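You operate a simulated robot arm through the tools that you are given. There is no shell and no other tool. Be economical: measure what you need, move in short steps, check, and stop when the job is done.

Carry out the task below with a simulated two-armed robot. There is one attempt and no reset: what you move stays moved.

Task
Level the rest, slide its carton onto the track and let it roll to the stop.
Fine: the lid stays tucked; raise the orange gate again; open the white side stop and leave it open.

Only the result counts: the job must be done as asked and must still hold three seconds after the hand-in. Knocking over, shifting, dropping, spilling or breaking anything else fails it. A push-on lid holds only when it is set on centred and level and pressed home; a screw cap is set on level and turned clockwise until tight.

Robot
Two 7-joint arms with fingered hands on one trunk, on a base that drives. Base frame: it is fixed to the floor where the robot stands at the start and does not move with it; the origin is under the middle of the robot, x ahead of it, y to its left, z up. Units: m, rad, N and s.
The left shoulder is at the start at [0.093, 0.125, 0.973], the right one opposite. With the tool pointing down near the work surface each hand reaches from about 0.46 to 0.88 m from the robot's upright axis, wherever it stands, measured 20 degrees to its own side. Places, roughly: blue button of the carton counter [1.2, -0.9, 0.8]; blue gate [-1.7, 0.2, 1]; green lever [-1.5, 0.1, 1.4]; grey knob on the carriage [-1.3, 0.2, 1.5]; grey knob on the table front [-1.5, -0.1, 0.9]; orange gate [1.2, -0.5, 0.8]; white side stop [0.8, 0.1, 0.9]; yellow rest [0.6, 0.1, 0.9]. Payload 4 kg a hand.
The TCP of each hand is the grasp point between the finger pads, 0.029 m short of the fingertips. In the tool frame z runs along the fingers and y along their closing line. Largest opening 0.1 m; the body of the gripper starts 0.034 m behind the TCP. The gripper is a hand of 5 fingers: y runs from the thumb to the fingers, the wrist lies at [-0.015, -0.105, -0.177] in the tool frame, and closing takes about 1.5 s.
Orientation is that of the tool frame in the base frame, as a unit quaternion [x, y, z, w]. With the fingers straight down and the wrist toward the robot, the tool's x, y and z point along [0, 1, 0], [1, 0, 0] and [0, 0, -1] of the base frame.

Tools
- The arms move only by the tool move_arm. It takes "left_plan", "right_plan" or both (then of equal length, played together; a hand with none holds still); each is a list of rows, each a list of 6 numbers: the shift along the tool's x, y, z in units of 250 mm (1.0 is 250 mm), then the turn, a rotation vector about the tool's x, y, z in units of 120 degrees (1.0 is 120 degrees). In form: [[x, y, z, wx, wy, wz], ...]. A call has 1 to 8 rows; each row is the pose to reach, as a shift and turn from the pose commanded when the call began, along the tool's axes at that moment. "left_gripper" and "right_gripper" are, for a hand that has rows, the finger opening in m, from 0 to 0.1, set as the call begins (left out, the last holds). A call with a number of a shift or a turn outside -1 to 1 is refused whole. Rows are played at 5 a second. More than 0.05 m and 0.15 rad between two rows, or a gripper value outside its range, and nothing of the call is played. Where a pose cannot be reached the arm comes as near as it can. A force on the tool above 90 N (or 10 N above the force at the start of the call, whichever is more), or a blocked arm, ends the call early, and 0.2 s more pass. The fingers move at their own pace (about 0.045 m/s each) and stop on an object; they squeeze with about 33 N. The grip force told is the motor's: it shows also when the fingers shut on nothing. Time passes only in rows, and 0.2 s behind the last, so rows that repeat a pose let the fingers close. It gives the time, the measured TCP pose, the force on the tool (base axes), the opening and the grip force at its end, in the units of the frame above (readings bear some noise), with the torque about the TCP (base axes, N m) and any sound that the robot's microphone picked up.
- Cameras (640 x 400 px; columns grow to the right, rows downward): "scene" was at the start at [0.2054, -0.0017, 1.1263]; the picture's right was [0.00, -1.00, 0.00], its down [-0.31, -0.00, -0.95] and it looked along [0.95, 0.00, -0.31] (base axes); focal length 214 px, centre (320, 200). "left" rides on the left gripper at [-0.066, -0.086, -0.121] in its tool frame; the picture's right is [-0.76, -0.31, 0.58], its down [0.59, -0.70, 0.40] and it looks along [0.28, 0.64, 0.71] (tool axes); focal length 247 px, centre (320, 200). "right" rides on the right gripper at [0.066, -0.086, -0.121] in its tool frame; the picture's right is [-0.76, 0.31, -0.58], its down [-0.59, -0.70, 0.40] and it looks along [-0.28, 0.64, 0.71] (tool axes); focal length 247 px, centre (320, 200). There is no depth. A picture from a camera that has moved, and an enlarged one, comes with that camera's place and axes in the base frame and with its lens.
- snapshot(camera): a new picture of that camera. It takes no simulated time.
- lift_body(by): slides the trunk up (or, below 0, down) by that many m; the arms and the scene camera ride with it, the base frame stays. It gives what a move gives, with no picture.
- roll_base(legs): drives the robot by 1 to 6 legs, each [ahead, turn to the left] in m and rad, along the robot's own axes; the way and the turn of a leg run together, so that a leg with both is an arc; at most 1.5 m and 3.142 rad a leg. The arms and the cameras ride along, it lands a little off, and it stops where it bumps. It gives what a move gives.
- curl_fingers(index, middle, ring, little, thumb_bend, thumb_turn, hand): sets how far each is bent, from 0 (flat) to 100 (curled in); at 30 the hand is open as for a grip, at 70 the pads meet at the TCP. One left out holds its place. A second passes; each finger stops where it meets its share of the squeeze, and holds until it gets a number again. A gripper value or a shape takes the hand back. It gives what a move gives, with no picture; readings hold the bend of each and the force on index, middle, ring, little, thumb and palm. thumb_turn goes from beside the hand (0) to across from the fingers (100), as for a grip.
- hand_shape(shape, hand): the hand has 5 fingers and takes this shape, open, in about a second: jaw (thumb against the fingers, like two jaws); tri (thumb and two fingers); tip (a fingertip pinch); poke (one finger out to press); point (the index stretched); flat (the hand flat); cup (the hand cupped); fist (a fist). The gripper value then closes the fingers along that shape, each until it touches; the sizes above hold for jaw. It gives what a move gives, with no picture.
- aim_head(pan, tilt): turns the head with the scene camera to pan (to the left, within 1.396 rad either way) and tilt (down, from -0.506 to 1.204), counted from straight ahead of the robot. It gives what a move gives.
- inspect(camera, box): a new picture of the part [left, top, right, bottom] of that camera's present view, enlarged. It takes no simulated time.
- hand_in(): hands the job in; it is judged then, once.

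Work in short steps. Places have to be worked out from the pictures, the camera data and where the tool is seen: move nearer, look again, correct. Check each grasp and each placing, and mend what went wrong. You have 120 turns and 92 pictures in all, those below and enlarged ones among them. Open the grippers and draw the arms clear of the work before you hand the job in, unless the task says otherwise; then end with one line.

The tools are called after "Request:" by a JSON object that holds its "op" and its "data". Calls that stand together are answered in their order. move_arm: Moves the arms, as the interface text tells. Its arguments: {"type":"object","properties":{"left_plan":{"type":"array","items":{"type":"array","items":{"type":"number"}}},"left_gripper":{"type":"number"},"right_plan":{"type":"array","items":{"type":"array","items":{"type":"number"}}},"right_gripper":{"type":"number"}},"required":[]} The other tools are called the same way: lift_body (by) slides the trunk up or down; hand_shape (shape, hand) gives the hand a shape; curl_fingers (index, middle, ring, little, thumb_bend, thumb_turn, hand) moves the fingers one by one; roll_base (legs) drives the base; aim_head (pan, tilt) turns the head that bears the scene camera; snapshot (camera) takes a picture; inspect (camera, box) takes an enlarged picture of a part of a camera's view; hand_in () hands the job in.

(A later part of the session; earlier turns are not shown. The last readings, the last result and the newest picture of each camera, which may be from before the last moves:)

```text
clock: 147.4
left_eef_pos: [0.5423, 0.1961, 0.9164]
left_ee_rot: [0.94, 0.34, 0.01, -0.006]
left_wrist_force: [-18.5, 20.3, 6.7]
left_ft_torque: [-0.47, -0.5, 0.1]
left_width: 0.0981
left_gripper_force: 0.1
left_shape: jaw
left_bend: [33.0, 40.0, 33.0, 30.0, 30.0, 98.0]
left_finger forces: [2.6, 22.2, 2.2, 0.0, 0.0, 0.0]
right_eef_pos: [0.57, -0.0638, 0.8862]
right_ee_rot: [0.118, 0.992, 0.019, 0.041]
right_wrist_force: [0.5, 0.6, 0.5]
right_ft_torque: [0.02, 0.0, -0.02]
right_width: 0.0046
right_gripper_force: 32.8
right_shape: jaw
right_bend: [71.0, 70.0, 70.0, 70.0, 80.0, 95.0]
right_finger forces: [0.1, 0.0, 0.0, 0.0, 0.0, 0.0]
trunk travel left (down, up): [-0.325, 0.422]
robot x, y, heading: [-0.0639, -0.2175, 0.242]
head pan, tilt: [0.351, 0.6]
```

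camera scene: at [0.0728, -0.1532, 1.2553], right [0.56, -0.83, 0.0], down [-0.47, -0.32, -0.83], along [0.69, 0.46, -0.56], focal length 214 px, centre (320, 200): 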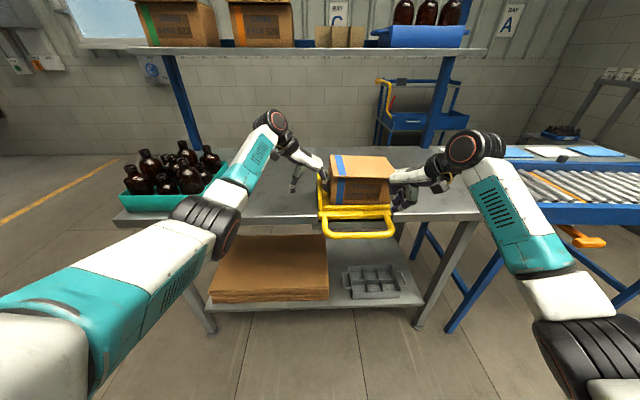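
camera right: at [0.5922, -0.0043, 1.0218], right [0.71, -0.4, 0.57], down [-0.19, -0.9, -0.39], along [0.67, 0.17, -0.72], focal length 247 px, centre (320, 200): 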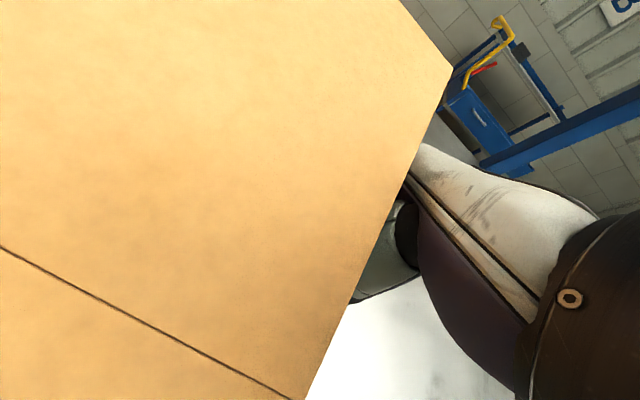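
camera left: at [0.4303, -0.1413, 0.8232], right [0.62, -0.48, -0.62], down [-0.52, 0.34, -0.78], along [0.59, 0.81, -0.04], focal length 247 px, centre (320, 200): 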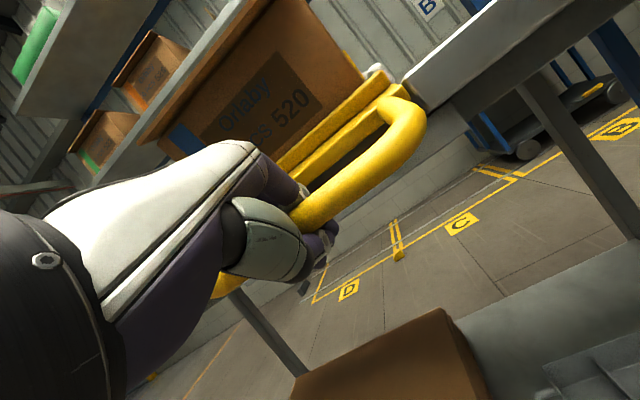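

No touch yet; I go on down in 5 mm steps.

Request:
{"op": "move_arm", "data": {"right_plan": [[0, 0, 0.02, 0, 0, 0], [0, 0, 0.04, 0, 0, 0], [0, 0, 0.06, 0, 0, 0], [0, 0, 0.08, 0, 0, 0], [0, 0, 0.1, 0, 0, 0]]}}

```text
clock: 148.7
left_eef_pos: [0.5463, 0.1909, 0.9151]
left_ee_rot: [0.941, 0.338, 0.008, -0.004]
left_wrist_force: [0.5, 0.4, -0.5]
left_ft_torque: [0.0, 0.0, 0.02]
left_width: 0.0999
left_gripper_force: 0.0
left_shape: jaw
left_bend: [30.0, 30.0, 30.0, 30.0, 30.0, 98.0]
left_finger forces: [0.0, 0.0, 0.0, 0.0, 0.0, 0.0]
right_eef_pos: [0.5746, -0.0667, 0.8533]
right_ee_rot: [0.118, 0.992, 0.015, 0.037]
right_wrist_force: [-0.6, -0.3, 0.5]
right_ft_torque: [0.02, 0.04, 0.0]
right_width: 0.0056
right_gripper_force: 32.4
right_shape: jaw
right_bend: [71.0, 70.0, 70.0, 70.0, 81.0, 95.0]
right_finger forces: [0.1, 0.0, 0.1, 0.1, 0.0, 0.0]
trunk travel left (down, up): [-0.325, 0.422]
robot x, y, heading: [-0.0598, -0.217, 0.242]
head pan, tilt: [0.351, 0.6]
```

The left hand's 27 N suddenly dropped to zero as I nudged the handle, so the carton came free. I push on with the left hand.

Request:
{"op": "move_arm", "data": {"left_plan": [[0, 0.06, 0, 0, 0, 0], [0, 0.14, 0, 0, 0, 0], [0, 0.22, 0, 0, 0, 0], [0, 0.3, 0, 0, 0, 0]]}}

Request:
{"op": "inspect", "data": {"camera": "scene", "box": [280, 120, 440, 250]}}

```text
clock: 149.7
left_eef_pos: [0.5905, 0.1408, 0.9156]
left_ee_rot: [0.94, 0.34, 0.009, -0.007]
left_wrist_force: [-13.0, 17.2, 4.3]
left_ft_torque: [-0.07, -0.06, 0.05]
left_width: 0.0999
left_gripper_force: 0.0
left_shape: jaw
left_bend: [30.0, 31.0, 30.0, 30.0, 20.0, 97.0]
left_finger forces: [0.0, 4.8, 0.0, 0.1, 15.8, 0.1]
right_eef_pos: [0.5719, -0.0605, 0.8604]
right_ee_rot: [0.116, 0.992, 0.019, 0.04]
right_wrist_force: [0.6, -0.8, 0.1]
right_ft_torque: [0.01, 0.02, -0.01]
right_width: 0.006
right_gripper_force: 33.1
right_shape: jaw
right_bend: [71.0, 70.0, 70.0, 70.0, 81.0, 95.0]
right_finger forces: [0.0, 0.0, 0.0, 0.0, 0.0, 0.0]
trunk travel left (down, up): [-0.325, 0.422]
robot x, y, heading: [-0.057, -0.2154, 0.243]
head pan, tilt: [0.351, 0.6]
```

```text
3.08 times, centred on (360, 185) of scene
camera zoom: at [0.0734, -0.1528, 1.2553], right [0.56, -0.83, 0.0], down [-0.47, -0.32, -0.83], along [0.68, 0.46, -0.56], focal length 660 px, centre (197, 246)
```

zoom: 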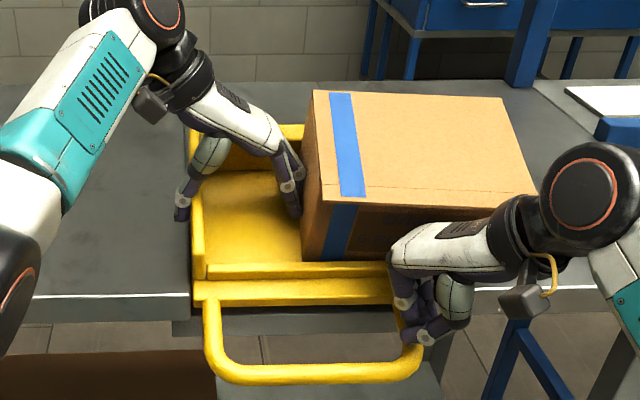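

The carton is crossing the seam. The left thumb is catching the rest's lip, so I raise the left hand 4.5 cm; the right hand goes up a little, then back and clear.

Request:
{"op": "move_arm", "data": {"left_plan": [[0, -0.02, 0, 0, 0, 0], [0, -0.02, -0.06, 0, 0, 0], [0, -0.02, -0.12, 0, 0, 0], [0, -0.02, -0.18, 0, 0, 0], [0, -0.02, -0.18, 0, 0, 0], [0, -0.02, -0.18, 0, 0, 0], [0, -0.02, -0.18, 0, 0, 0], [0, -0.02, -0.18, 0, 0, 0]], "right_plan": [[0, 0, -0.1, 0, 0, 0], [0.02, -0.03, -0.2, 0, 0, 0], [0.08, -0.1, -0.26, 0, 0, 0], [0.16, -0.2, -0.3, 0, 0, 0], [0.22, -0.3, -0.4, 0, 0, 0], [0.22, -0.4, -0.52, 0, 0, 0], [0.22, -0.5, -0.66, 0, 0, 0], [0.22, -0.6, -0.8, 0, 0, 0]]}}

Request:
{"op": "move_arm", "data": {"left_plan": [[0, 0.1, 0, 0, 0, 0], [0, 0.2, 0, 0, 0, 0], [0, 0.3, 0, 0, 0, 0], [0, 0.4, 0, 0, 0, 0]]}}

```text
clock: 151.4
left_eef_pos: [0.5892, 0.1379, 0.9606]
left_ee_rot: [0.941, 0.338, 0.009, -0.006]
left_wrist_force: [-0.7, -0.1, 1.2]
left_ft_torque: [0.01, -0.02, 0.02]
left_width: 0.1001
left_gripper_force: 0.1
left_shape: jaw
left_bend: [30.0, 30.0, 30.0, 30.0, 30.0, 97.0]
left_finger forces: [0.0, 0.3, 0.1, 0.0, 0.0, 0.0]
right_eef_pos: [0.4673, -0.2038, 1.049]
right_ee_rot: [0.117, 0.992, 0.019, 0.039]
right_wrist_force: [0.3, 0.2, -0.5]
right_ft_torque: [0.02, -0.01, 0.01]
right_width: 0.0059
right_gripper_force: 32.6
right_shape: jaw
right_bend: [71.0, 70.0, 70.0, 70.0, 81.0, 95.0]
right_finger forces: [0.0, 0.0, 0.1, 0.0, 0.0, 0.1]
trunk travel left (down, up): [-0.325, 0.422]
robot x, y, heading: [-0.0596, -0.2182, 0.242]
head pan, tilt: [0.351, 0.6]
```

```text
clock: 152.4
left_eef_pos: [0.6436, 0.0572, 0.9553]
left_ee_rot: [0.941, 0.338, 0.009, -0.006]
left_wrist_force: [-0.4, 0.8, -0.2]
left_ft_torque: [0.0, -0.01, -0.02]
left_width: 0.0999
left_gripper_force: 0.0
left_shape: jaw
left_bend: [30.0, 30.0, 30.0, 30.0, 30.0, 98.0]
left_finger forces: [0.1, 0.1, 0.1, 0.1, 0.0, 0.1]
left hand out of reach, approached as far as the arm can: row 4
right_eef_pos: [0.4672, -0.2026, 1.0494]
right_ee_rot: [0.117, 0.992, 0.019, 0.039]
right_wrist_force: [-0.6, 0.3, 0.4]
right_ft_torque: [0.0, -0.04, 0.02]
right_width: 0.0058
right_gripper_force: 32.7
right_shape: jaw
right_bend: [71.0, 70.0, 70.0, 70.0, 81.0, 95.0]
right_finger forces: [0.0, 0.1, 0.0, 0.1, 0.1, 0.0]
trunk travel left (down, up): [-0.325, 0.422]
robot x, y, heading: [-0.0582, -0.219, 0.244]
head pan, tilt: [0.351, 0.6]
```

The left hand advanced 10 cm with no force left at the end. I look.

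Request:
{"op": "snapshot", "data": {"camera": "scene"}}

```text
8 pictures are left
camera scene: at [0.0757, -0.155, 1.2551], right [0.56, -0.83, 0.0], down [-0.47, -0.32, -0.82], along [0.68, 0.46, -0.57], focal length 214 px, centre (320, 200)
```

scene: 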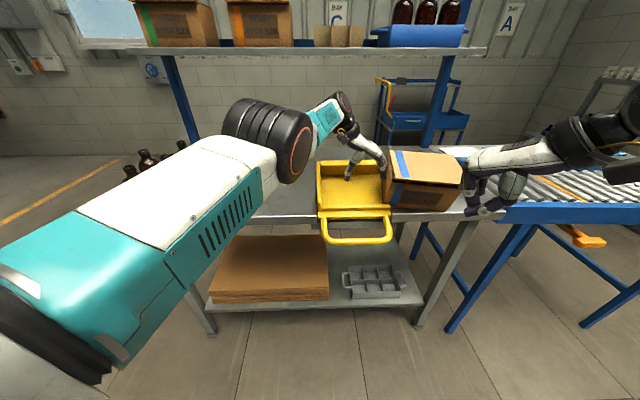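

The carton is on the table, clear of the rest, turned some 15–20° clockwise. I lift both hands and shift the base 0.3 m along the table for the second stage.

Request:
{"op": "move_arm", "data": {"left_plan": [[0, -0.1, -0.05, 0, 0, 0], [0, -0.15, -0.2, 0, 0, 0], [0, -0.15, -0.36, 0, 0, 0], [0, -0.15, -0.52, 0, 0, 0], [0, -0.15, -0.68, 0, 0, 0]], "right_plan": [[0, 0, -0.1, 0, 0, 0], [0, 0, -0.2, 0, 0, 0], [0, 0, -0.3, 0, 0, 0], [0, 0, -0.4, 0, 0, 0], [0, 0, -0.5, 0, 0, 0]]}}

Request:
{"op": "roll_base", "data": {"legs": [[0, -1.15], [0.3, 0], [0, 1.15]]}}

Request:
{"op": "aim_head", "data": {"pan": 0.2, "tilt": 0.6}}

Request:
{"op": "snapshot", "data": {"camera": "scene"}}

```text
clock: 153.7
left_eef_pos: [0.613, 0.0851, 1.1216]
left_ee_rot: [0.941, 0.338, 0.009, -0.006]
left_wrist_force: [0.1, 0.5, -0.2]
left_ft_torque: [-0.02, 0.0, 0.04]
left_width: 0.0999
left_gripper_force: 0.1
left_shape: jaw
left_bend: [30.0, 30.0, 30.0, 30.0, 30.0, 98.0]
left_finger forces: [0.0, 0.0, 0.1, 0.0, 0.1, 0.1]
left hand out of reach, approached as far as the arm can: row 1, 2, 3, 5
right_eef_pos: [0.4606, -0.205, 1.1729]
right_ee_rot: [0.118, 0.992, 0.02, 0.039]
right_wrist_force: [-0.2, 0.6, 0.0]
right_ft_torque: [0.0, 0.01, -0.04]
right_width: 0.0057
right_gripper_force: 33.0
right_shape: jaw
right_bend: [71.0, 70.0, 70.0, 70.0, 81.0, 95.0]
right_finger forces: [0.1, 0.0, 0.0, 0.1, 0.1, 0.0]
trunk travel left (down, up): [-0.325, 0.422]
robot x, y, heading: [-0.0591, -0.2179, 0.238]
head pan, tilt: [0.351, 0.6]
```

```text
clock: 157.7
left_eef_pos: [0.534, -0.7876, 1.1267]
left_ee_rot: [0.972, -0.236, 0.013, 0.0]
left_wrist_force: [-0.4, 1.1, 0.5]
left_ft_torque: [-0.07, -0.07, 0.01]
left_width: 0.0997
left_gripper_force: 0.0
left_shape: jaw
left_bend: [30.0, 30.0, 30.0, 30.0, 30.0, 98.0]
left_finger forces: [0.0, 0.1, 0.0, 0.0, 0.0, 0.0]
right_eef_pos: [0.2079, -0.7613, 1.1748]
right_ee_rot: [0.644, 0.763, -0.004, 0.046]
right_wrist_force: [-0.5, 0.8, 1.3]
right_ft_torque: [-0.06, -0.06, -0.03]
right_width: 0.006
right_gripper_force: 32.8
right_shape: jaw
right_bend: [71.0, 70.0, 70.0, 70.0, 81.0, 95.0]
right_finger forces: [0.0, 0.1, 0.0, 0.0, 0.0, 0.0]
trunk travel left (down, up): [-0.325, 0.422]
robot x, y, heading: [-0.0024, -0.2942, -0.93]
head pan, tilt: [0.351, 0.6]
stopped in leg 2: the robot was blocked; the commanded pose is now the measured one
```

```text
clock: 158.4
left_eef_pos: [0.5414, -0.7899, 1.1214]
left_ee_rot: [0.972, -0.233, 0.011, -0.001]
left_wrist_force: [0.2, -0.2, 0.8]
left_ft_torque: [-0.02, 0.03, -0.03]
left_width: 0.1
left_gripper_force: 0.0
left_shape: jaw
left_bend: [30.0, 30.0, 30.0, 30.0, 30.0, 98.0]
left_finger forces: [0.1, 0.0, 0.1, 0.1, 0.1, 0.0]
right_eef_pos: [0.2139, -0.7644, 1.171]
right_ee_rot: [0.643, 0.765, -0.005, 0.043]
right_wrist_force: [-0.7, 0.6, -0.3]
right_ft_torque: [0.0, 0.0, 0.0]
right_width: 0.006
right_gripper_force: 33.2
right_shape: jaw
right_bend: [71.0, 70.0, 70.0, 70.0, 81.0, 95.0]
right_finger forces: [0.0, 0.0, 0.1, 0.0, 0.0, 0.1]
trunk travel left (down, up): [-0.325, 0.422]
robot x, y, heading: [-0.0036, -0.295, -0.927]
head pan, tilt: [0.201, 0.6]
```

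```text
7 pictures are left
camera scene: at [0.1012, -0.4041, 1.255], right [-0.67, -0.75, 0.0], down [-0.42, 0.38, -0.82], along [0.62, -0.55, -0.57], focal length 214 px, centre (320, 200)
```

scene: 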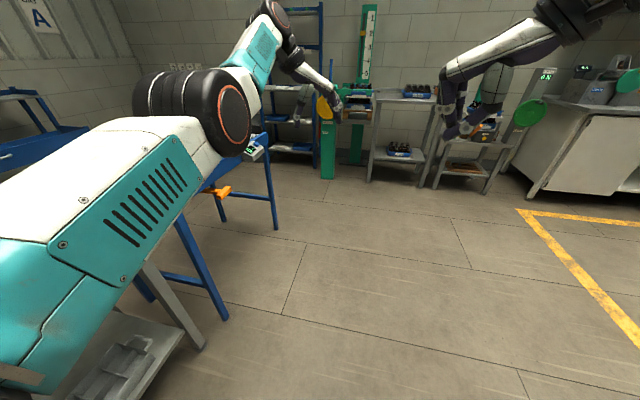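

The base stopped after 9 cm though nothing shows in the way; the elbow is well clear of the table. I retry the drive in a shorter leg.

Request:
{"op": "roll_base", "data": {"legs": [[0.1, 0]]}}

```text
clock: 159.5
left_eef_pos: [0.5985, -0.8689, 1.1217]
left_ee_rot: [0.972, -0.234, 0.009, -0.001]
left_wrist_force: [0.6, -0.6, -0.2]
left_ft_torque: [0.02, -0.02, 0.0]
left_width: 0.1
left_gripper_force: 0.2
left_shape: jaw
left_bend: [30.0, 30.0, 30.0, 30.0, 30.0, 98.0]
left_finger forces: [0.1, 0.1, 0.1, 0.0, 0.1, 0.1]
right_eef_pos: [0.2724, -0.8429, 1.1714]
right_ee_rot: [0.643, 0.764, -0.004, 0.043]
right_wrist_force: [0.3, -0.8, -0.2]
right_ft_torque: [0.0, 0.04, -0.01]
right_width: 0.0059
right_gripper_force: 33.0
right_shape: jaw
right_bend: [71.0, 70.0, 70.0, 70.0, 81.0, 95.0]
right_finger forces: [0.0, 0.0, 0.0, 0.1, 0.0, 0.0]
trunk travel left (down, up): [-0.325, 0.422]
robot x, y, heading: [0.0559, -0.3687, -0.933]
head pan, tilt: [0.201, 0.6]
```

It moves freely now. I finish the shift, turn back to face the carton, and look.

Request:
{"op": "roll_base", "data": {"legs": [[0.1, 0], [0, 1.17]]}}

Request:
{"op": "aim_head", "data": {"pan": 0.3, "tilt": 0.6}}

Request:
{"op": "snapshot", "data": {"camera": "scene"}}

```text
clock: 163.7
left_eef_pos: [0.7884, -0.151, 1.121]
left_ee_rot: [0.941, 0.338, 0.007, -0.007]
left_wrist_force: [-0.7, -0.2, 0.6]
left_ft_torque: [0.01, 0.0, 0.02]
left_width: 0.1004
left_gripper_force: 0.0
left_shape: jaw
left_bend: [30.0, 30.0, 30.0, 30.0, 30.0, 98.0]
left_finger forces: [0.0, 0.0, 0.1, 0.1, 0.1, 0.1]
right_eef_pos: [0.6358, -0.4397, 1.1722]
right_ee_rot: [0.117, 0.992, 0.02, 0.039]
right_wrist_force: [-0.9, -0.5, 0.2]
right_ft_torque: [-0.01, -0.02, 0.03]
right_width: 0.0059
right_gripper_force: 32.4
right_shape: jaw
right_bend: [71.0, 70.0, 70.0, 70.0, 81.0, 95.0]
right_finger forces: [0.1, 0.1, 0.1, 0.0, 0.0, 0.0]
trunk travel left (down, up): [-0.325, 0.422]
robot x, y, heading: [0.1176, -0.4504, 0.239]
head pan, tilt: [0.201, 0.6]
```

```text
clock: 164.3
left_eef_pos: [0.7878, -0.1502, 1.1215]
left_ee_rot: [0.941, 0.338, 0.009, -0.007]
left_wrist_force: [-1.1, 0.1, 0.7]
left_ft_torque: [0.04, 0.01, 0.02]
left_width: 0.1
left_gripper_force: 0.1
left_shape: jaw
left_bend: [30.0, 30.0, 30.0, 30.0, 30.0, 98.0]
left_finger forces: [0.0, 0.1, 0.0, 0.0, 0.1, 0.0]
right_eef_pos: [0.6355, -0.4403, 1.1719]
right_ee_rot: [0.118, 0.992, 0.02, 0.04]
right_wrist_force: [0.7, 0.5, 0.4]
right_ft_torque: [-0.02, 0.01, -0.02]
right_width: 0.0058
right_gripper_force: 32.9
right_shape: jaw
right_bend: [71.0, 70.0, 70.0, 70.0, 81.0, 95.0]
right_finger forces: [0.0, 0.0, 0.0, 0.0, 0.1, 0.0]
trunk travel left (down, up): [-0.325, 0.422]
robot x, y, heading: [0.1187, -0.455, 0.236]
head pan, tilt: [0.3, 0.6]
```

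```text
6 pictures are left
camera scene: at [0.2531, -0.3928, 1.2551], right [0.51, -0.86, 0.0], down [-0.49, -0.29, -0.82], along [0.71, 0.42, -0.57], focal length 214 px, centre (320, 200)
```

scene: 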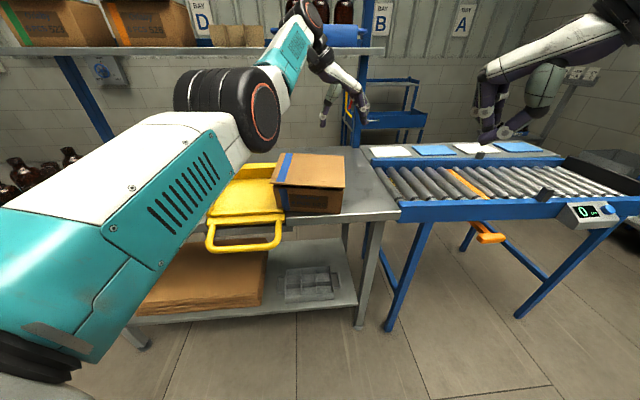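

Everything stands as left. The carton's left face is at about u = 0.01 m, so I bring the left hand back along the table to just left of it, fingers closed, still high.

Request:
{"op": "move_arm", "data": {"left_plan": [[0, -0.13, -0.05, 0, 0, 0], [0, -0.26, -0.05, 0, 0, 0], [0, -0.39, -0.05, 0, 0, 0], [0, -0.52, -0.05, 0, 0, 0], [0, -0.65, -0.05, 0, 0, 0], [0, -0.78, -0.05, 0, 0, 0], [0, -0.9, -0.05, 0, 0, 0], [0, -1.0, -0.05, 0, 0, 0]], "left_gripper": 0}}

```text
clock: 166.1
left_eef_pos: [0.6283, 0.0423, 1.1353]
left_ee_rot: [0.941, 0.338, 0.007, -0.007]
left_wrist_force: [0.2, 0.2, 0.5]
left_ft_torque: [-0.01, 0.01, 0.0]
left_width: 0.0
left_gripper_force: 33.0
left_shape: jaw
left_bend: [70.0, 70.0, 70.0, 70.0, 70.0, 100.0]
left_finger forces: [0.1, 0.0, 0.0, 0.0, 0.0, 0.0]
right_eef_pos: [0.6333, -0.4394, 1.172]
right_ee_rot: [0.117, 0.992, 0.019, 0.039]
right_wrist_force: [-0.5, -0.8, 0.0]
right_ft_torque: [0.02, -0.01, -0.01]
right_width: 0.006
right_gripper_force: 32.9
right_shape: jaw
right_bend: [71.0, 70.0, 70.0, 70.0, 81.0, 95.0]
right_finger forces: [0.0, 0.1, 0.0, 0.0, 0.1, 0.0]
trunk travel left (down, up): [-0.325, 0.422]
robot x, y, heading: [0.1155, -0.449, 0.237]
head pan, tilt: [0.3, 0.6]
```

I step 4 cm further left for clearance and lower to push height.

Request:
{"op": "move_arm", "data": {"left_plan": [[0, -0.08, 0, 0, 0, 0], [0, -0.16, 0, 0, 0, 0], [0, -0.16, 0.14, 0, 0, 0], [0, -0.16, 0.28, 0, 0, 0], [0, -0.16, 0.42, 0, 0, 0], [0, -0.16, 0.56, 0, 0, 0], [0, -0.16, 0.7, 0, 0, 0], [0, -0.16, 0.82, 0, 0, 0]]}}

Request:
{"op": "move_arm", "data": {"left_plan": [[0, 0, 0.1, 0, 0, 0], [0, 0, 0.16, 0, 0, 0]]}}

Request:
{"op": "snapshot", "data": {"camera": "scene"}}

```text
clock: 167.9
left_eef_pos: [0.6047, 0.0769, 0.931]
left_ee_rot: [0.941, 0.339, 0.008, -0.006]
left_wrist_force: [0.4, -0.7, 0.4]
left_ft_torque: [0.02, 0.02, 0.0]
left_width: 0.0
left_gripper_force: 32.8
left_shape: jaw
left_bend: [70.0, 70.0, 70.0, 70.0, 70.0, 100.0]
left_finger forces: [0.0, 0.0, 0.0, 0.1, 0.0, 0.0]
right_eef_pos: [0.6355, -0.4397, 1.172]
right_ee_rot: [0.117, 0.992, 0.02, 0.04]
right_wrist_force: [0.4, 0.8, -0.2]
right_ft_torque: [-0.02, 0.02, -0.02]
right_width: 0.0059
right_gripper_force: 32.9
right_shape: jaw
right_bend: [71.0, 70.0, 70.0, 70.0, 81.0, 95.0]
right_finger forces: [0.1, 0.0, 0.0, 0.0, 0.1, 0.1]
trunk travel left (down, up): [-0.325, 0.422]
robot x, y, heading: [0.1173, -0.4521, 0.233]
head pan, tilt: [0.3, 0.6]
```

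```text
clock: 168.5
left_eef_pos: [0.6061, 0.0776, 0.8915]
left_ee_rot: [0.941, 0.338, 0.006, -0.007]
left_wrist_force: [-0.8, -0.9, -0.8]
left_ft_torque: [-0.03, 0.0, -0.02]
left_width: 0.0
left_gripper_force: 33.2
left_shape: jaw
left_bend: [70.0, 70.0, 70.0, 70.0, 70.0, 100.0]
left_finger forces: [0.0, 0.1, 0.0, 0.1, 0.0, 0.0]
right_eef_pos: [0.6362, -0.4383, 1.1711]
right_ee_rot: [0.118, 0.992, 0.02, 0.038]
right_wrist_force: [-0.1, 0.3, -0.5]
right_ft_torque: [0.0, 0.05, -0.01]
right_width: 0.0056
right_gripper_force: 33.0
right_shape: jaw
right_bend: [71.0, 70.0, 70.0, 70.0, 81.0, 95.0]
right_finger forces: [0.0, 0.0, 0.0, 0.0, 0.0, 0.0]
trunk travel left (down, up): [-0.325, 0.422]
robot x, y, heading: [0.1181, -0.4529, 0.236]
head pan, tilt: [0.3, 0.6]
```

```text
5 pictures are left
camera scene: at [0.2531, -0.3925, 1.255], right [0.51, -0.86, 0.0], down [-0.49, -0.29, -0.82], along [0.71, 0.42, -0.57], focal length 214 px, centre (320, 200)
```

scene: 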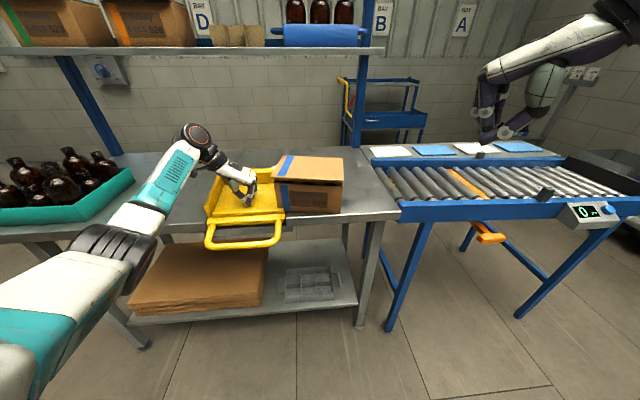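

The closed left hand is low beside the carton. I push it steadily toward the track.

Request:
{"op": "move_arm", "data": {"left_plan": [[0, 0.12, 0, 0, 0, 0], [0, 0.24, 0, 0, 0, 0], [0, 0.36, 0, 0, 0, 0], [0, 0.48, 0, 0, 0, 0], [0, 0.6, 0, 0, 0, 0], [0, 0.72, 0, 0, 0, 0], [0, 0.84, 0, 0, 0, 0], [0, 0.96, 0, 0, 0, 0]]}}

Request:
{"op": "snapshot", "data": {"camera": "scene"}}

```text
clock: 170.3
left_eef_pos: [0.7595, -0.1104, 0.8899]
left_ee_rot: [0.941, 0.339, 0.008, -0.006]
left_wrist_force: [0.1, -0.7, 0.9]
left_ft_torque: [0.01, 0.0, 0.01]
left_width: 0.0
left_gripper_force: 33.1
left_shape: jaw
left_bend: [70.0, 70.0, 70.0, 70.0, 70.0, 100.0]
left_finger forces: [0.0, 0.0, 0.0, 0.1, 0.0, 0.0]
right_eef_pos: [0.6354, -0.4405, 1.1716]
right_ee_rot: [0.117, 0.992, 0.021, 0.038]
right_wrist_force: [-0.2, -0.6, 0.0]
right_ft_torque: [0.0, 0.01, 0.01]
right_width: 0.0059
right_gripper_force: 33.0
right_shape: jaw
right_bend: [71.0, 70.0, 70.0, 70.0, 81.0, 95.0]
right_finger forces: [0.0, 0.1, 0.0, 0.0, 0.0, 0.0]
trunk travel left (down, up): [-0.325, 0.422]
robot x, y, heading: [0.1143, -0.4529, 0.239]
head pan, tilt: [0.3, 0.6]
```

```text
4 pictures are left
camera scene: at [0.2535, -0.3933, 1.255], right [0.51, -0.86, 0.0], down [-0.49, -0.29, -0.82], along [0.71, 0.42, -0.57], focal length 214 px, centre (320, 200)
```

scene: 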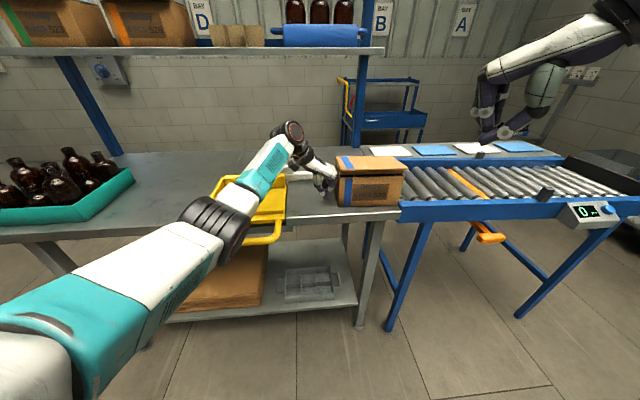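

The carton has squared up and its front edge is at the track, but its near face lines up with the near rail. I'll shift it 3–4 cm away from me with the right fist before going on, so I bring that hand in front of it.

Request:
{"op": "move_arm", "data": {"right_plan": [[-0.04, 0.11, 0, 0, 0, 0.046], [-0.08, 0.22, 0, 0, 0, 0.092], [-0.12, 0.33, 0, 0, 0, 0.138], [-0.16, 0.44, 0, 0, 0, 0.184], [-0.2, 0.55, 0, 0, 0, 0.23], [-0.23, 0.65, 0, 0, 0, 0.276], [-0.262, 0.755, 0, 0, 0, 0.32]]}}

Request:
{"op": "move_arm", "data": {"right_plan": [[0, 0, 0.13, 0, 0, 0], [0, 0, 0.26, 0, 0, 0], [0, 0, 0.39, 0, 0, 0], [0, 0, 0.52, 0, 0, 0], [0, 0, 0.65, 0, 0, 0], [0, 0, 0.78, 0, 0, 0], [0, 0, 0.91, 0, 0, 0], [0, 0, 1.0, 0, 0, 0]]}}

```text
clock: 171.9
left_eef_pos: [0.7603, -0.1086, 0.89]
left_ee_rot: [0.941, 0.339, 0.007, -0.007]
left_wrist_force: [-0.6, -0.3, 0.0]
left_ft_torque: [0.01, 0.0, 0.01]
left_width: 0.0
left_gripper_force: 32.9
left_shape: jaw
left_bend: [70.0, 70.0, 70.0, 70.0, 70.0, 100.0]
left_finger forces: [0.1, 0.0, 0.0, 0.0, 0.0, 0.0]
right_eef_pos: [0.7431, -0.2717, 1.1864]
right_ee_rot: [0.438, 0.898, 0.031, 0.03]
right_wrist_force: [-0.7, -0.7, 0.1]
right_ft_torque: [-0.03, -0.01, 0.0]
right_width: 0.0058
right_gripper_force: 33.3
right_shape: jaw
right_bend: [71.0, 70.0, 70.0, 70.0, 81.0, 95.0]
right_finger forces: [0.0, 0.1, 0.1, 0.0, 0.0, 0.1]
trunk travel left (down, up): [-0.325, 0.422]
robot x, y, heading: [0.1174, -0.4521, 0.233]
head pan, tilt: [0.3, 0.6]
```

```text
clock: 173.7
left_eef_pos: [0.7594, -0.1088, 0.8912]
left_ee_rot: [0.941, 0.338, 0.007, -0.006]
left_wrist_force: [0.1, 0.3, -0.7]
left_ft_torque: [0.0, -0.01, 0.0]
left_width: 0.0001
left_gripper_force: 32.5
left_shape: jaw
left_bend: [70.0, 70.0, 70.0, 70.0, 70.0, 100.0]
left_finger forces: [0.1, 0.1, 0.0, 0.0, 0.1, 0.1]
right_eef_pos: [0.7615, -0.2644, 0.9356]
right_ee_rot: [0.437, 0.898, 0.032, 0.031]
right_wrist_force: [-0.5, 0.0, -0.3]
right_ft_torque: [0.02, -0.04, 0.01]
right_width: 0.0058
right_gripper_force: 32.9
right_shape: jaw
right_bend: [71.0, 70.0, 70.0, 70.0, 81.0, 95.0]
right_finger forces: [0.0, 0.4, 0.0, 0.0, 0.0, 0.1]
trunk travel left (down, up): [-0.325, 0.422]
robot x, y, heading: [0.1163, -0.4521, 0.238]
head pan, tilt: [0.3, 0.6]
```

The fist would press the overhanging lid edge first. I back away 5 cm, straighten the fingers so their tips lead, and go lower to touch only the box face.

Request:
{"op": "move_arm", "data": {"right_plan": [[0, -0.12, 0, 0, 0, 0], [0, -0.24, 0, 0, 0, 0], [0, -0.28, 0.06, 0, 0, 0], [0, -0.28, 0.12, 0, 0, 0]]}}

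Request:
{"op": "curl_fingers", "data": {"hand": "right", "index": 12, "middle": 12, "ring": 12, "little": 12, "thumb_bend": 50}}

Request:
{"op": "inspect", "data": {"camera": "scene", "box": [290, 130, 450, 250]}}

```text
clock: 174.7
left_eef_pos: [0.758, -0.1095, 0.8906]
left_ee_rot: [0.941, 0.338, 0.008, -0.007]
left_wrist_force: [0.3, -0.6, -0.2]
left_ft_torque: [0.0, 0.0, 0.02]
left_width: 0.0
left_gripper_force: 32.7
left_shape: jaw
left_bend: [70.0, 70.0, 70.0, 70.0, 70.0, 100.0]
left_finger forces: [0.0, 0.1, 0.0, 0.1, 0.0, 0.0]
right_eef_pos: [0.7101, -0.3055, 0.9005]
right_ee_rot: [0.437, 0.898, 0.033, 0.029]
right_wrist_force: [-0.3, 1.2, 0.6]
right_ft_torque: [0.02, 0.01, 0.01]
right_width: 0.0057
right_gripper_force: 33.3
right_shape: jaw
right_bend: [71.0, 70.0, 70.0, 70.0, 81.0, 95.0]
right_finger forces: [0.0, 0.1, 0.0, 0.0, 0.0, 0.1]
trunk travel left (down, up): [-0.325, 0.422]
robot x, y, heading: [0.1151, -0.4521, 0.24]
head pan, tilt: [0.3, 0.6]
```

```text
clock: 175.7
left_eef_pos: [0.7594, -0.1084, 0.8912]
left_ee_rot: [0.941, 0.339, 0.008, -0.008]
left_wrist_force: [0.1, 0.4, -0.8]
left_ft_torque: [-0.03, -0.02, -0.02]
left_width: 0.0
left_gripper_force: 32.9
left_shape: jaw
left_bend: [70.0, 70.0, 70.0, 70.0, 70.0, 100.0]
left_finger forces: [0.1, 0.0, 0.1, 0.1, 0.0, 0.0]
right_eef_pos: [0.7096, -0.3049, 0.9011]
right_ee_rot: [0.437, 0.899, 0.032, 0.029]
right_wrist_force: [-0.8, -0.4, 0.5]
right_ft_torque: [0.01, -0.03, 0.01]
right_width: 0.0992
right_gripper_force: 0.1
right_shape: fingers
right_bend: [12.0, 12.0, 12.0, 12.0, 50.0, 100.0]
right_finger forces: [0.0, 0.0, 0.1, 0.0, 0.0, 0.1]
trunk travel left (down, up): [-0.325, 0.422]
robot x, y, heading: [0.1155, -0.4483, 0.231]
head pan, tilt: [0.3, 0.6]
```

```text
3.33 times, centred on (370, 190) of scene
camera zoom: at [0.253, -0.3927, 1.2551], right [0.51, -0.86, 0.0], down [-0.49, -0.29, -0.82], along [0.71, 0.42, -0.57], focal length 715 px, centre (153, 233)
```

zoom: 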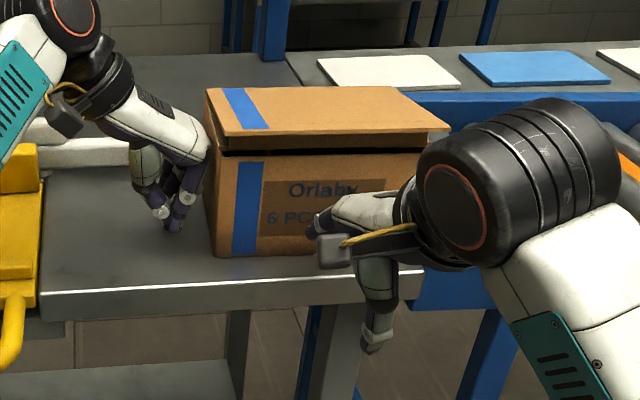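

The lid's near edge now shows a dark gap, so it has started to lift. Before anything else I draw the hand back from under it, rise, and come over the top to press the lid back home.

Request:
{"op": "move_arm", "data": {"right_plan": [[0, -0.12, 0, 0, 0, 0], [0, -0.24, 0, 0, 0, 0], [0, -0.24, -0.16, 0, 0, 0], [0, -0.24, -0.32, 0, 0, 0], [0, -0.24, -0.48, 0, 0, 0], [0, -0.24, -0.66, 0, 0, 0], [0, -0.1, -0.72, 0, 0, 0], [-0.02, 0.06, -0.72, 0, 0, 0]], "right_gripper": 0}}

Request:
{"op": "move_arm", "data": {"right_plan": [[-0.02, 0.15, 0, 0, 0, 0], [-0.04, 0.3, 0, 0, 0, 0], [-0.05, 0.45, 0, 0, 0, 0], [-0.05, 0.52, 0.02, 0, 0, 0]]}}

```text
clock: 177.5
left_eef_pos: [0.7592, -0.1086, 0.8909]
left_ee_rot: [0.941, 0.339, 0.008, -0.006]
left_wrist_force: [-0.3, 0.5, 0.6]
left_ft_torque: [-0.01, 0.03, 0.01]
left_width: 0.0
left_gripper_force: 33.2
left_shape: jaw
left_bend: [70.0, 70.0, 70.0, 70.0, 70.0, 100.0]
left_finger forces: [0.0, 0.1, 0.1, 0.0, 0.0, 0.1]
right_eef_pos: [0.7116, -0.3036, 1.0812]
right_ee_rot: [0.437, 0.899, 0.032, 0.03]
right_wrist_force: [-0.3, -0.3, 0.6]
right_ft_torque: [0.0, -0.01, -0.01]
right_width: 0.0
right_gripper_force: 32.9
right_shape: jaw
right_bend: [70.0, 70.0, 70.0, 70.0, 70.0, 100.0]
right_finger forces: [0.0, 0.1, 0.0, 0.0, 0.1, 0.0]
trunk travel left (down, up): [-0.325, 0.422]
robot x, y, heading: [0.114, -0.4515, 0.23]
head pan, tilt: [0.3, 0.6]
```

```text
clock: 178.5
left_eef_pos: [0.7595, -0.1089, 0.8905]
left_ee_rot: [0.941, 0.339, 0.009, -0.007]
left_wrist_force: [0.0, -0.4, 0.2]
left_ft_torque: [0.0, -0.02, 0.02]
left_width: 0.0001
left_gripper_force: 32.9
left_shape: jaw
left_bend: [70.0, 70.0, 70.0, 70.0, 70.0, 100.0]
left_finger forces: [0.1, 0.0, 0.1, 0.0, 0.0, 0.0]
right_eef_pos: [0.8211, -0.2339, 1.0887]
right_ee_rot: [0.437, 0.899, 0.032, 0.03]
right_wrist_force: [-0.4, -0.2, 1.0]
right_ft_torque: [-0.02, 0.05, -0.03]
right_width: 0.0
right_gripper_force: 33.0
right_shape: jaw
right_bend: [70.0, 70.0, 70.0, 70.0, 70.0, 100.0]
right_finger forces: [0.1, 0.0, 0.0, 0.1, 0.1, 0.0]
trunk travel left (down, up): [-0.325, 0.422]
robot x, y, heading: [0.1149, -0.4513, 0.236]
head pan, tilt: [0.3, 0.6]
```

I lower the closed fingers onto the lid's near edge in small steps.

Request:
{"op": "move_arm", "data": {"right_plan": [[0, 0, 0.12, 0, 0, 0], [0, 0, 0.24, 0, 0, 0], [0, 0, 0.32, 0, 0, 0], [0, 0, 0.36, 0, 0, 0], [0, 0, 0.39, 0, 0, 0]]}}

```text
clock: 179.7
left_eef_pos: [0.7588, -0.1094, 0.8917]
left_ee_rot: [0.941, 0.338, 0.008, -0.007]
left_wrist_force: [-0.2, 0.9, -0.1]
left_ft_torque: [-0.01, 0.0, 0.01]
left_width: 0.0
left_gripper_force: 33.0
left_shape: jaw
left_bend: [70.0, 70.0, 70.0, 70.0, 70.0, 100.0]
left_finger forces: [0.0, 0.0, 0.1, 0.0, 0.0, 0.0]
right_eef_pos: [0.8294, -0.2342, 0.9959]
right_ee_rot: [0.437, 0.898, 0.036, 0.031]
right_wrist_force: [0.4, -0.3, 14.4]
right_ft_torque: [-0.06, -0.09, -0.03]
right_width: 0.0002
right_gripper_force: 32.9
right_shape: jaw
right_bend: [70.0, 70.0, 70.0, 70.0, 70.0, 100.0]
right_finger forces: [0.0, 24.5, 0.1, 0.0, 0.1, 0.0]
trunk travel left (down, up): [-0.325, 0.422]
robot x, y, heading: [0.121, -0.4537, 0.233]
head pan, tilt: [0.3, 0.6]
```

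Contact at 14 N. I press a little more to seat the lid.

Request:
{"op": "move_arm", "data": {"right_plan": [[0, 0, 0.02, 0, 0, 0], [0, 0, 0.04, 0, 0, 0], [0, 0, 0.055, 0, 0, 0], [0, 0, 0.055, 0, 0, 0]]}}

Request:
{"op": "inspect", "data": {"camera": "scene", "box": [310, 130, 430, 230]}}

```text
clock: 180.7
left_eef_pos: [0.7564, -0.1116, 0.8957]
left_ee_rot: [0.941, 0.338, 0.01, -0.007]
left_wrist_force: [-0.5, -0.7, 0.7]
left_ft_torque: [0.02, -0.01, 0.01]
left_width: 0.0
left_gripper_force: 32.8
left_shape: jaw
left_bend: [70.0, 70.0, 70.0, 70.0, 70.0, 100.0]
left_finger forces: [0.0, 0.0, 0.0, 0.0, 0.0, 0.0]
right_eef_pos: [0.8291, -0.2327, 0.9945]
right_ee_rot: [0.436, 0.898, 0.044, 0.039]
right_wrist_force: [-2.8, -11.1, 53.9]
right_ft_torque: [-0.36, -0.25, 0.01]
right_width: 0.0
right_gripper_force: 32.1
right_shape: jaw
right_bend: [70.0, 70.0, 70.0, 70.0, 70.0, 100.0]
right_finger forces: [0.1, 41.1, 0.0, 0.0, 58.9, 0.0]
trunk travel left (down, up): [-0.325, 0.422]
robot x, y, heading: [0.1158, -0.4471, 0.227]
head pan, tilt: [0.3, 0.6]
```

```text
4.00 times, centred on (370, 180) of scene
camera zoom: at [0.2473, -0.3957, 1.2563], right [0.51, -0.86, 0.0], down [-0.48, -0.29, -0.83], along [0.71, 0.42, -0.56], focal length 858 px, centre (120, 280)
```

zoom: 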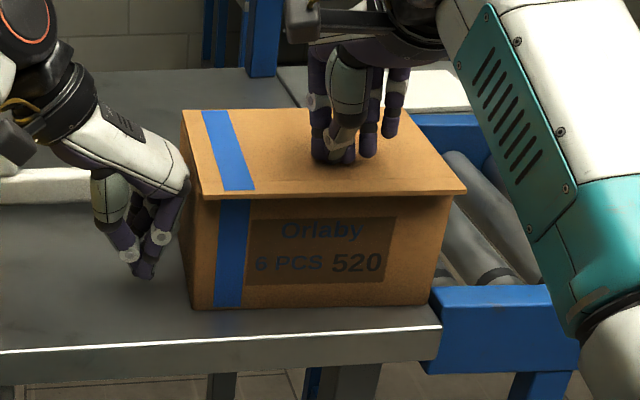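

The lid is pressed flush again. The near face is borderline with the rail's inner edge, so I'll nudge the box ~2.5 cm away from me with straightened fingertips, kept low. First up, back and straighten.

Request:
{"op": "move_arm", "data": {"right_plan": [[0, 0, -0.12, 0, 0, 0], [0, 0, -0.28, 0, 0, 0], [0, -0.15, -0.32, 0, 0, 0], [0, -0.3, -0.32, 0, 0, 0], [0, -0.45, -0.32, 0, 0, 0], [0, -0.6, -0.32, 0, 0, 0], [0, -0.72, -0.32, 0, 0, 0]]}}

Request:
{"op": "curl_fingers", "data": {"hand": "right", "index": 12, "middle": 12, "ring": 12, "little": 12}}

Request:
{"op": "move_arm", "data": {"right_plan": [[0, 0, 0.12, 0, 0, 0], [0, 0, 0.24, 0, 0, 0], [0, 0, 0.36, 0, 0, 0], [0, 0, 0.48, 0, 0, 0], [0, 0, 0.6, 0, 0, 0], [0, 0, 0.66, 0, 0, 0]]}}

```text
clock: 182.3
left_eef_pos: [0.7595, -0.1099, 0.8911]
left_ee_rot: [0.941, 0.339, 0.008, -0.006]
left_wrist_force: [-0.2, -0.2, -0.6]
left_ft_torque: [0.02, -0.03, -0.01]
left_width: 0.0
left_gripper_force: 33.2
left_shape: jaw
left_bend: [70.0, 70.0, 70.0, 70.0, 70.0, 100.0]
left_finger forces: [0.0, 0.0, 0.1, 0.1, 0.0, 0.0]
right_eef_pos: [0.6834, -0.346, 1.0437]
right_ee_rot: [0.437, 0.898, 0.032, 0.03]
right_wrist_force: [0.3, 0.1, -0.2]
right_ft_torque: [0.02, 0.01, 0.0]
right_width: 0.0001
right_gripper_force: 32.9
right_shape: jaw
right_bend: [70.0, 70.0, 70.0, 70.0, 70.0, 100.0]
right_finger forces: [0.1, 0.0, 0.0, 0.0, 0.0, 0.0]
trunk travel left (down, up): [-0.325, 0.422]
robot x, y, heading: [0.1165, -0.4541, 0.23]
head pan, tilt: [0.3, 0.6]
```

```text
clock: 183.3
left_eef_pos: [0.7604, -0.1091, 0.8911]
left_ee_rot: [0.941, 0.339, 0.008, -0.006]
left_wrist_force: [-0.2, -0.9, -0.9]
left_ft_torque: [-0.01, -0.02, -0.02]
left_width: 0.0
left_gripper_force: 33.1
left_shape: jaw
left_bend: [70.0, 70.0, 70.0, 70.0, 70.0, 100.0]
left_finger forces: [0.0, 0.1, 0.0, 0.1, 0.0, 0.0]
right_eef_pos: [0.6842, -0.3466, 1.043]
right_ee_rot: [0.437, 0.898, 0.032, 0.03]
right_wrist_force: [-0.9, 0.3, 0.4]
right_ft_torque: [-0.02, 0.0, 0.01]
right_width: 0.0258
right_gripper_force: 0.0
right_shape: fingers
right_bend: [12.0, 12.0, 12.0, 12.0, 86.0, 100.0]
right_finger forces: [0.0, 0.0, 0.1, 0.1, 0.0, 0.0]
trunk travel left (down, up): [-0.325, 0.422]
robot x, y, heading: [0.1161, -0.4523, 0.233]
head pan, tilt: [0.3, 0.6]
```

```text
clock: 184.7
left_eef_pos: [0.7596, -0.1087, 0.8911]
left_ee_rot: [0.941, 0.338, 0.008, -0.006]
left_wrist_force: [0.3, 0.9, -0.5]
left_ft_torque: [0.03, -0.02, 0.02]
left_width: 0.0001
left_gripper_force: 33.5
left_shape: jaw
left_bend: [70.0, 70.0, 70.0, 70.0, 70.0, 100.0]
left_finger forces: [0.1, 0.1, 0.0, 0.0, 0.0, 0.0]
right_eef_pos: [0.6963, -0.3402, 0.8774]
right_ee_rot: [0.438, 0.898, 0.032, 0.03]
right_wrist_force: [-1.2, 0.1, 0.8]
right_ft_torque: [-0.02, -0.01, 0.02]
right_width: 0.0258
right_gripper_force: 0.1
right_shape: fingers
right_bend: [12.0, 12.0, 12.0, 12.0, 86.0, 100.0]
right_finger forces: [0.1, 0.0, 0.1, 0.0, 0.0, 0.1]
trunk travel left (down, up): [-0.325, 0.422]
robot x, y, heading: [0.1174, -0.4526, 0.237]
head pan, tilt: [0.3, 0.6]
```

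I raise 2 cm to keep the tips above the table edge and advance to find the box face.

Request:
{"op": "move_arm", "data": {"right_plan": [[0, 0, -0.09, 0, 0, 0], [0, 0.08, -0.09, 0, 0, 0], [0, 0.16, -0.09, 0, 0, 0], [0, 0.22, -0.09, 0, 0, 0]]}}

```text
clock: 185.7
left_eef_pos: [0.7614, -0.1096, 0.8906]
left_ee_rot: [0.941, 0.339, 0.008, -0.007]
left_wrist_force: [-1.0, -0.4, -1.0]
left_ft_torque: [-0.01, -0.01, -0.01]
left_width: 0.0002
left_gripper_force: 32.9
left_shape: jaw
left_bend: [70.0, 70.0, 70.0, 70.0, 70.0, 100.0]
left_finger forces: [0.1, 0.1, 0.0, 0.1, 0.1, 0.0]
right_eef_pos: [0.7378, -0.3074, 0.9051]
right_ee_rot: [0.437, 0.898, 0.032, 0.03]
right_wrist_force: [-0.2, -1.3, 0.2]
right_ft_torque: [-0.01, 0.02, 0.02]
right_width: 0.0258
right_gripper_force: 0.4
right_shape: fingers
right_bend: [12.0, 13.0, 12.0, 12.0, 86.0, 100.0]
right_finger forces: [0.1, 0.4, 0.1, 0.1, 0.0, 0.1]
trunk travel left (down, up): [-0.325, 0.422]
robot x, y, heading: [0.1177, -0.4514, 0.239]
head pan, tilt: [0.3, 0.6]
```

The middle finger just touches (0.4 N). I push 2.5 cm further.

Request:
{"op": "move_arm", "data": {"right_plan": [[0, 0.03, 0, 0, 0, 0], [0, 0.06, 0, 0, 0, 0], [0, 0.09, 0, 0, 0, 0], [0, 0.11, 0, 0, 0, 0]]}}

```text
clock: 186.7
left_eef_pos: [0.7584, -0.1089, 0.8907]
left_ee_rot: [0.941, 0.339, 0.008, -0.007]
left_wrist_force: [-0.7, 0.1, 0.3]
left_ft_torque: [-0.06, -0.02, -0.02]
left_width: 0.0
left_gripper_force: 32.9
left_shape: jaw
left_bend: [70.0, 70.0, 70.0, 70.0, 70.0, 100.0]
left_finger forces: [0.0, 0.9, 0.1, 0.0, 0.1, 0.1]
right_eef_pos: [0.7582, -0.2915, 0.9065]
right_ee_rot: [0.438, 0.898, 0.032, 0.03]
right_wrist_force: [-2.0, -2.5, 0.3]
right_ft_torque: [-0.01, -0.05, -0.17]
right_width: 0.0256
right_gripper_force: 1.8
right_shape: fingers
right_bend: [12.0, 15.0, 12.0, 12.0, 86.0, 100.0]
right_finger forces: [0.1, 3.9, 0.0, 0.1, 0.0, 0.0]
trunk travel left (down, up): [-0.325, 0.422]
robot x, y, heading: [0.1142, -0.4508, 0.236]
head pan, tilt: [0.3, 0.6]
```

The box slides with about 4 N. I add a touch more, then withdraw straight back, and up.

Request:
{"op": "move_arm", "data": {"right_plan": [[0, 0.03, 0, 0, 0, 0], [0, -0.08, 0, 0, 0, 0], [0, -0.2, 0, 0, 0, 0], [0, -0.32, 0, 0, 0, 0], [0, -0.4, -0.1, 0, 0, 0], [0, -0.4, -0.26, 0, 0, 0], [0, -0.4, -0.42, 0, 0, 0], [0, -0.4, -0.58, 0, 0, 0]]}}

Request:
{"op": "move_arm", "data": {"left_plan": [[0, 0.08, 0, 0, 0, 0], [0, 0.16, 0, 0, 0, 0], [0, 0.24, 0, 0, 0, 0], [0, 0.32, 0, 0, 0, 0], [0, 0.4, 0, 0, 0, 0]]}}

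```text
clock: 188.5
left_eef_pos: [0.7584, -0.1091, 0.8908]
left_ee_rot: [0.941, 0.338, 0.007, -0.007]
left_wrist_force: [-0.8, 1.5, 0.0]
left_ft_torque: [-0.03, -0.01, -0.02]
left_width: 0.0
left_gripper_force: 33.6
left_shape: jaw
left_bend: [70.0, 70.0, 70.0, 70.0, 70.0, 100.0]
left_finger forces: [0.0, 0.7, 0.0, 0.1, 0.1, 0.1]
right_eef_pos: [0.6702, -0.3569, 1.0443]
right_ee_rot: [0.437, 0.898, 0.031, 0.03]
right_wrist_force: [-0.3, -0.2, 0.3]
right_ft_torque: [0.03, 0.02, -0.03]
right_width: 0.0255
right_gripper_force: 0.0
right_shape: fingers
right_bend: [12.0, 12.0, 12.0, 12.0, 86.0, 100.0]
right_finger forces: [0.0, 0.0, 0.0, 0.0, 0.1, 0.1]
trunk travel left (down, up): [-0.325, 0.422]
robot x, y, heading: [0.117, -0.4529, 0.238]
head pan, tilt: [0.3, 0.6]
```

```text
clock: 189.7
left_eef_pos: [0.8195, -0.1856, 0.8895]
left_ee_rot: [0.941, 0.338, 0.01, -0.008]
left_wrist_force: [-0.2, 0.3, 0.7]
left_ft_torque: [-0.04, -0.09, -0.01]
left_width: 0.0
left_gripper_force: 32.8
left_shape: jaw
left_bend: [70.0, 70.0, 70.0, 70.0, 70.0, 100.0]
left_finger forces: [0.1, 1.3, 0.0, 0.1, 0.0, 0.1]
right_eef_pos: [0.6703, -0.3577, 1.0435]
right_ee_rot: [0.437, 0.898, 0.033, 0.031]
right_wrist_force: [0.0, -0.3, 0.2]
right_ft_torque: [-0.01, 0.0, -0.01]
right_width: 0.0258
right_gripper_force: 0.0
right_shape: fingers
right_bend: [12.0, 12.0, 12.0, 12.0, 86.0, 100.0]
right_finger forces: [0.0, 0.0, 0.0, 0.0, 0.1, 0.0]
trunk travel left (down, up): [-0.325, 0.422]
robot x, y, heading: [0.1191, -0.4521, 0.236]
head pan, tilt: [0.3, 0.6]
```

No jam; it goes on sliding with ~1 N. I keep pushing.

Request:
{"op": "move_arm", "data": {"left_plan": [[0, 0.08, 0, 0, 0, 0], [0, 0.16, 0, 0, 0, 0], [0, 0.24, 0, 0, 0, 0], [0, 0.32, 0, 0, 0, 0], [0, 0.4, 0, 0, 0, 0], [0, 0.48, 0, 0, 0, 0]]}}

```text
clock: 191.1
left_eef_pos: [0.8346, -0.2732, 0.8914]
left_ee_rot: [0.941, 0.338, 0.008, -0.007]
left_wrist_force: [-0.7, -0.2, 0.4]
left_ft_torque: [-0.02, -0.02, -0.02]
left_width: 0.0
left_gripper_force: 32.9
left_shape: jaw
left_bend: [70.0, 70.0, 70.0, 70.0, 70.0, 100.0]
left_finger forces: [0.0, 0.1, 0.0, 0.0, 0.1, 0.1]
left hand out of reach, approached as far as the arm can: row 1, 2, 3, 4, 5, 6
right_eef_pos: [0.6707, -0.3565, 1.0438]
right_ee_rot: [0.438, 0.898, 0.032, 0.031]
right_wrist_force: [-0.1, -0.1, 0.0]
right_ft_torque: [-0.03, 0.02, 0.0]
right_width: 0.0258
right_gripper_force: 0.0
right_shape: fingers
right_bend: [12.0, 12.0, 12.0, 12.0, 86.0, 100.0]
right_finger forces: [0.1, 0.1, 0.0, 0.0, 0.0, 0.0]
trunk travel left (down, up): [-0.325, 0.422]
robot x, y, heading: [0.1147, -0.4524, 0.236]
head pan, tilt: [0.3, 0.6]
```

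The hand reads no load, so the carton has probably rolled away. I lift and withdraw both hands before driving to the gate.

Request:
{"op": "move_arm", "data": {"left_plan": [[0, -0.08, 0, 0, 0, 0], [0, -0.12, -0.14, 0, 0, 0], [0, -0.12, -0.3, 0, 0, 0], [0, -0.12, -0.46, 0, 0, 0], [0, -0.12, -0.62, 0, 0, 0], [-0.1, -0.12, -0.76, 0, 0, 0], [-0.24, -0.12, -0.86, 0, 0, 0], [-0.38, -0.12, -0.9, 0, 0, 0]], "right_plan": [[0, 0, -0.06, 0, 0, 0], [0, 0, -0.12, 0, 0, 0], [0, 0, -0.18, 0, 0, 0], [0, 0, -0.24, 0, 0, 0], [0, 0, -0.3, 0, 0, 0], [0, 0, -0.36, 0, 0, 0], [0, 0, -0.4, 0, 0, 0], [0, 0, -0.4, 0, 0, 0]], "right_gripper": 0.1}}

Request:
{"op": "roll_base", "data": {"legs": [[0, -1.33], [0.498, 0], [0, 1.75]]}}

Request:
{"op": "lift_body", "data": {"by": -0.15}}

Request:
{"op": "aim_head", "data": {"pan": 0, "tilt": 0.5}}

```text
clock: 192.9
left_eef_pos: [0.7431, -0.3106, 1.1132]
left_ee_rot: [0.941, 0.34, 0.007, -0.007]
left_wrist_force: [-0.1, 0.9, 0.6]
left_ft_torque: [0.03, -0.02, 0.03]
left_width: 0.0001
left_gripper_force: 33.1
left_shape: jaw
left_bend: [70.0, 70.0, 70.0, 70.0, 70.0, 100.0]
left_finger forces: [0.0, 0.0, 0.0, 0.2, 0.0, 0.1]
right_eef_pos: [0.6609, -0.3593, 1.1427]
right_ee_rot: [0.437, 0.898, 0.032, 0.03]
right_wrist_force: [0.9, 0.1, 0.0]
right_ft_torque: [0.01, 0.01, -0.01]
right_width: 0.0996
right_gripper_force: 0.0
right_shape: jaw
right_bend: [30.0, 30.0, 30.0, 30.0, 30.0, 98.0]
right_finger forces: [0.0, 0.0, 0.1, 0.0, 0.0, 0.0]
trunk travel left (down, up): [-0.325, 0.422]
robot x, y, heading: [0.1186, -0.4514, 0.235]
head pan, tilt: [0.3, 0.6]
```

```text
clock: 203.8
left_eef_pos: [0.8384, -0.501, 1.1132]
left_ee_rot: [0.842, 0.54, 0.007, -0.008]
left_wrist_force: [0.5, 0.1, 0.3]
left_ft_torque: [0.0, -0.02, 0.01]
left_width: 0.0
left_gripper_force: 33.3
left_shape: jaw
left_bend: [70.0, 70.0, 70.0, 70.0, 70.0, 100.0]
left_finger forces: [0.0, 0.0, 0.0, 0.1, 0.1, 0.1]
right_eef_pos: [0.7855, -0.5823, 1.1424]
right_ee_rot: [0.226, 0.973, 0.038, 0.022]
right_wrist_force: [-0.5, -0.2, 0.2]
right_ft_torque: [0.02, 0.01, -0.01]
right_width: 0.0996
right_gripper_force: 0.0
right_shape: jaw
right_bend: [30.0, 30.0, 30.0, 30.0, 30.0, 98.0]
right_finger forces: [0.0, 0.0, 0.0, 0.0, 0.0, 0.0]
trunk travel left (down, up): [-0.325, 0.422]
robot x, y, heading: [0.333, -0.9009, 0.685]
head pan, tilt: [0.3, 0.6]
```

```text
clock: 205.5
left_eef_pos: [0.8381, -0.5013, 0.9649]
left_ee_rot: [0.841, 0.54, 0.007, -0.009]
left_wrist_force: [-0.1, 0.4, 0.4]
left_ft_torque: [0.0, -0.01, 0.0]
left_width: 0.0001
left_gripper_force: 33.0
left_shape: jaw
left_bend: [70.0, 70.0, 70.0, 70.0, 70.0, 100.0]
left_finger forces: [0.0, 0.0, 0.0, 0.0, 0.0, 0.0]
right_eef_pos: [0.7853, -0.5819, 0.9931]
right_ee_rot: [0.225, 0.973, 0.039, 0.022]
right_wrist_force: [0.4, -0.2, 0.7]
right_ft_torque: [0.04, -0.03, -0.03]
right_width: 0.0998
right_gripper_force: 0.1
right_shape: jaw
right_bend: [30.0, 30.0, 30.0, 30.0, 30.0, 98.0]
right_finger forces: [0.0, 0.0, 0.0, 0.1, 0.0, 0.0]
trunk travel left (down, up): [-0.175, 0.572]
robot x, y, heading: [0.3353, -0.8974, 0.683]
head pan, tilt: [0.3, 0.6]
```

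```text
clock: 206.3
left_eef_pos: [0.8375, -0.5011, 0.9634]
left_ee_rot: [0.841, 0.54, 0.006, -0.008]
left_wrist_force: [0.5, 0.0, 0.0]
left_ft_torque: [0.01, -0.01, -0.01]
left_width: 0.0
left_gripper_force: 32.7
left_shape: jaw
left_bend: [70.0, 70.0, 70.0, 70.0, 70.0, 100.0]
left_finger forces: [0.0, 0.1, 0.0, 0.0, 0.1, 0.1]
right_eef_pos: [0.7863, -0.5818, 0.9923]
right_ee_rot: [0.226, 0.973, 0.037, 0.023]
right_wrist_force: [0.2, -0.2, 0.2]
right_ft_torque: [-0.02, 0.02, 0.0]
right_width: 0.0999
right_gripper_force: 0.0
right_shape: jaw
right_bend: [30.0, 30.0, 30.0, 30.0, 30.0, 98.0]
right_finger forces: [0.0, 0.1, 0.0, 0.0, 0.1, 0.0]
trunk travel left (down, up): [-0.175, 0.572]
robot x, y, heading: [0.3365, -0.9016, 0.685]
head pan, tilt: [0.0, 0.499]
```

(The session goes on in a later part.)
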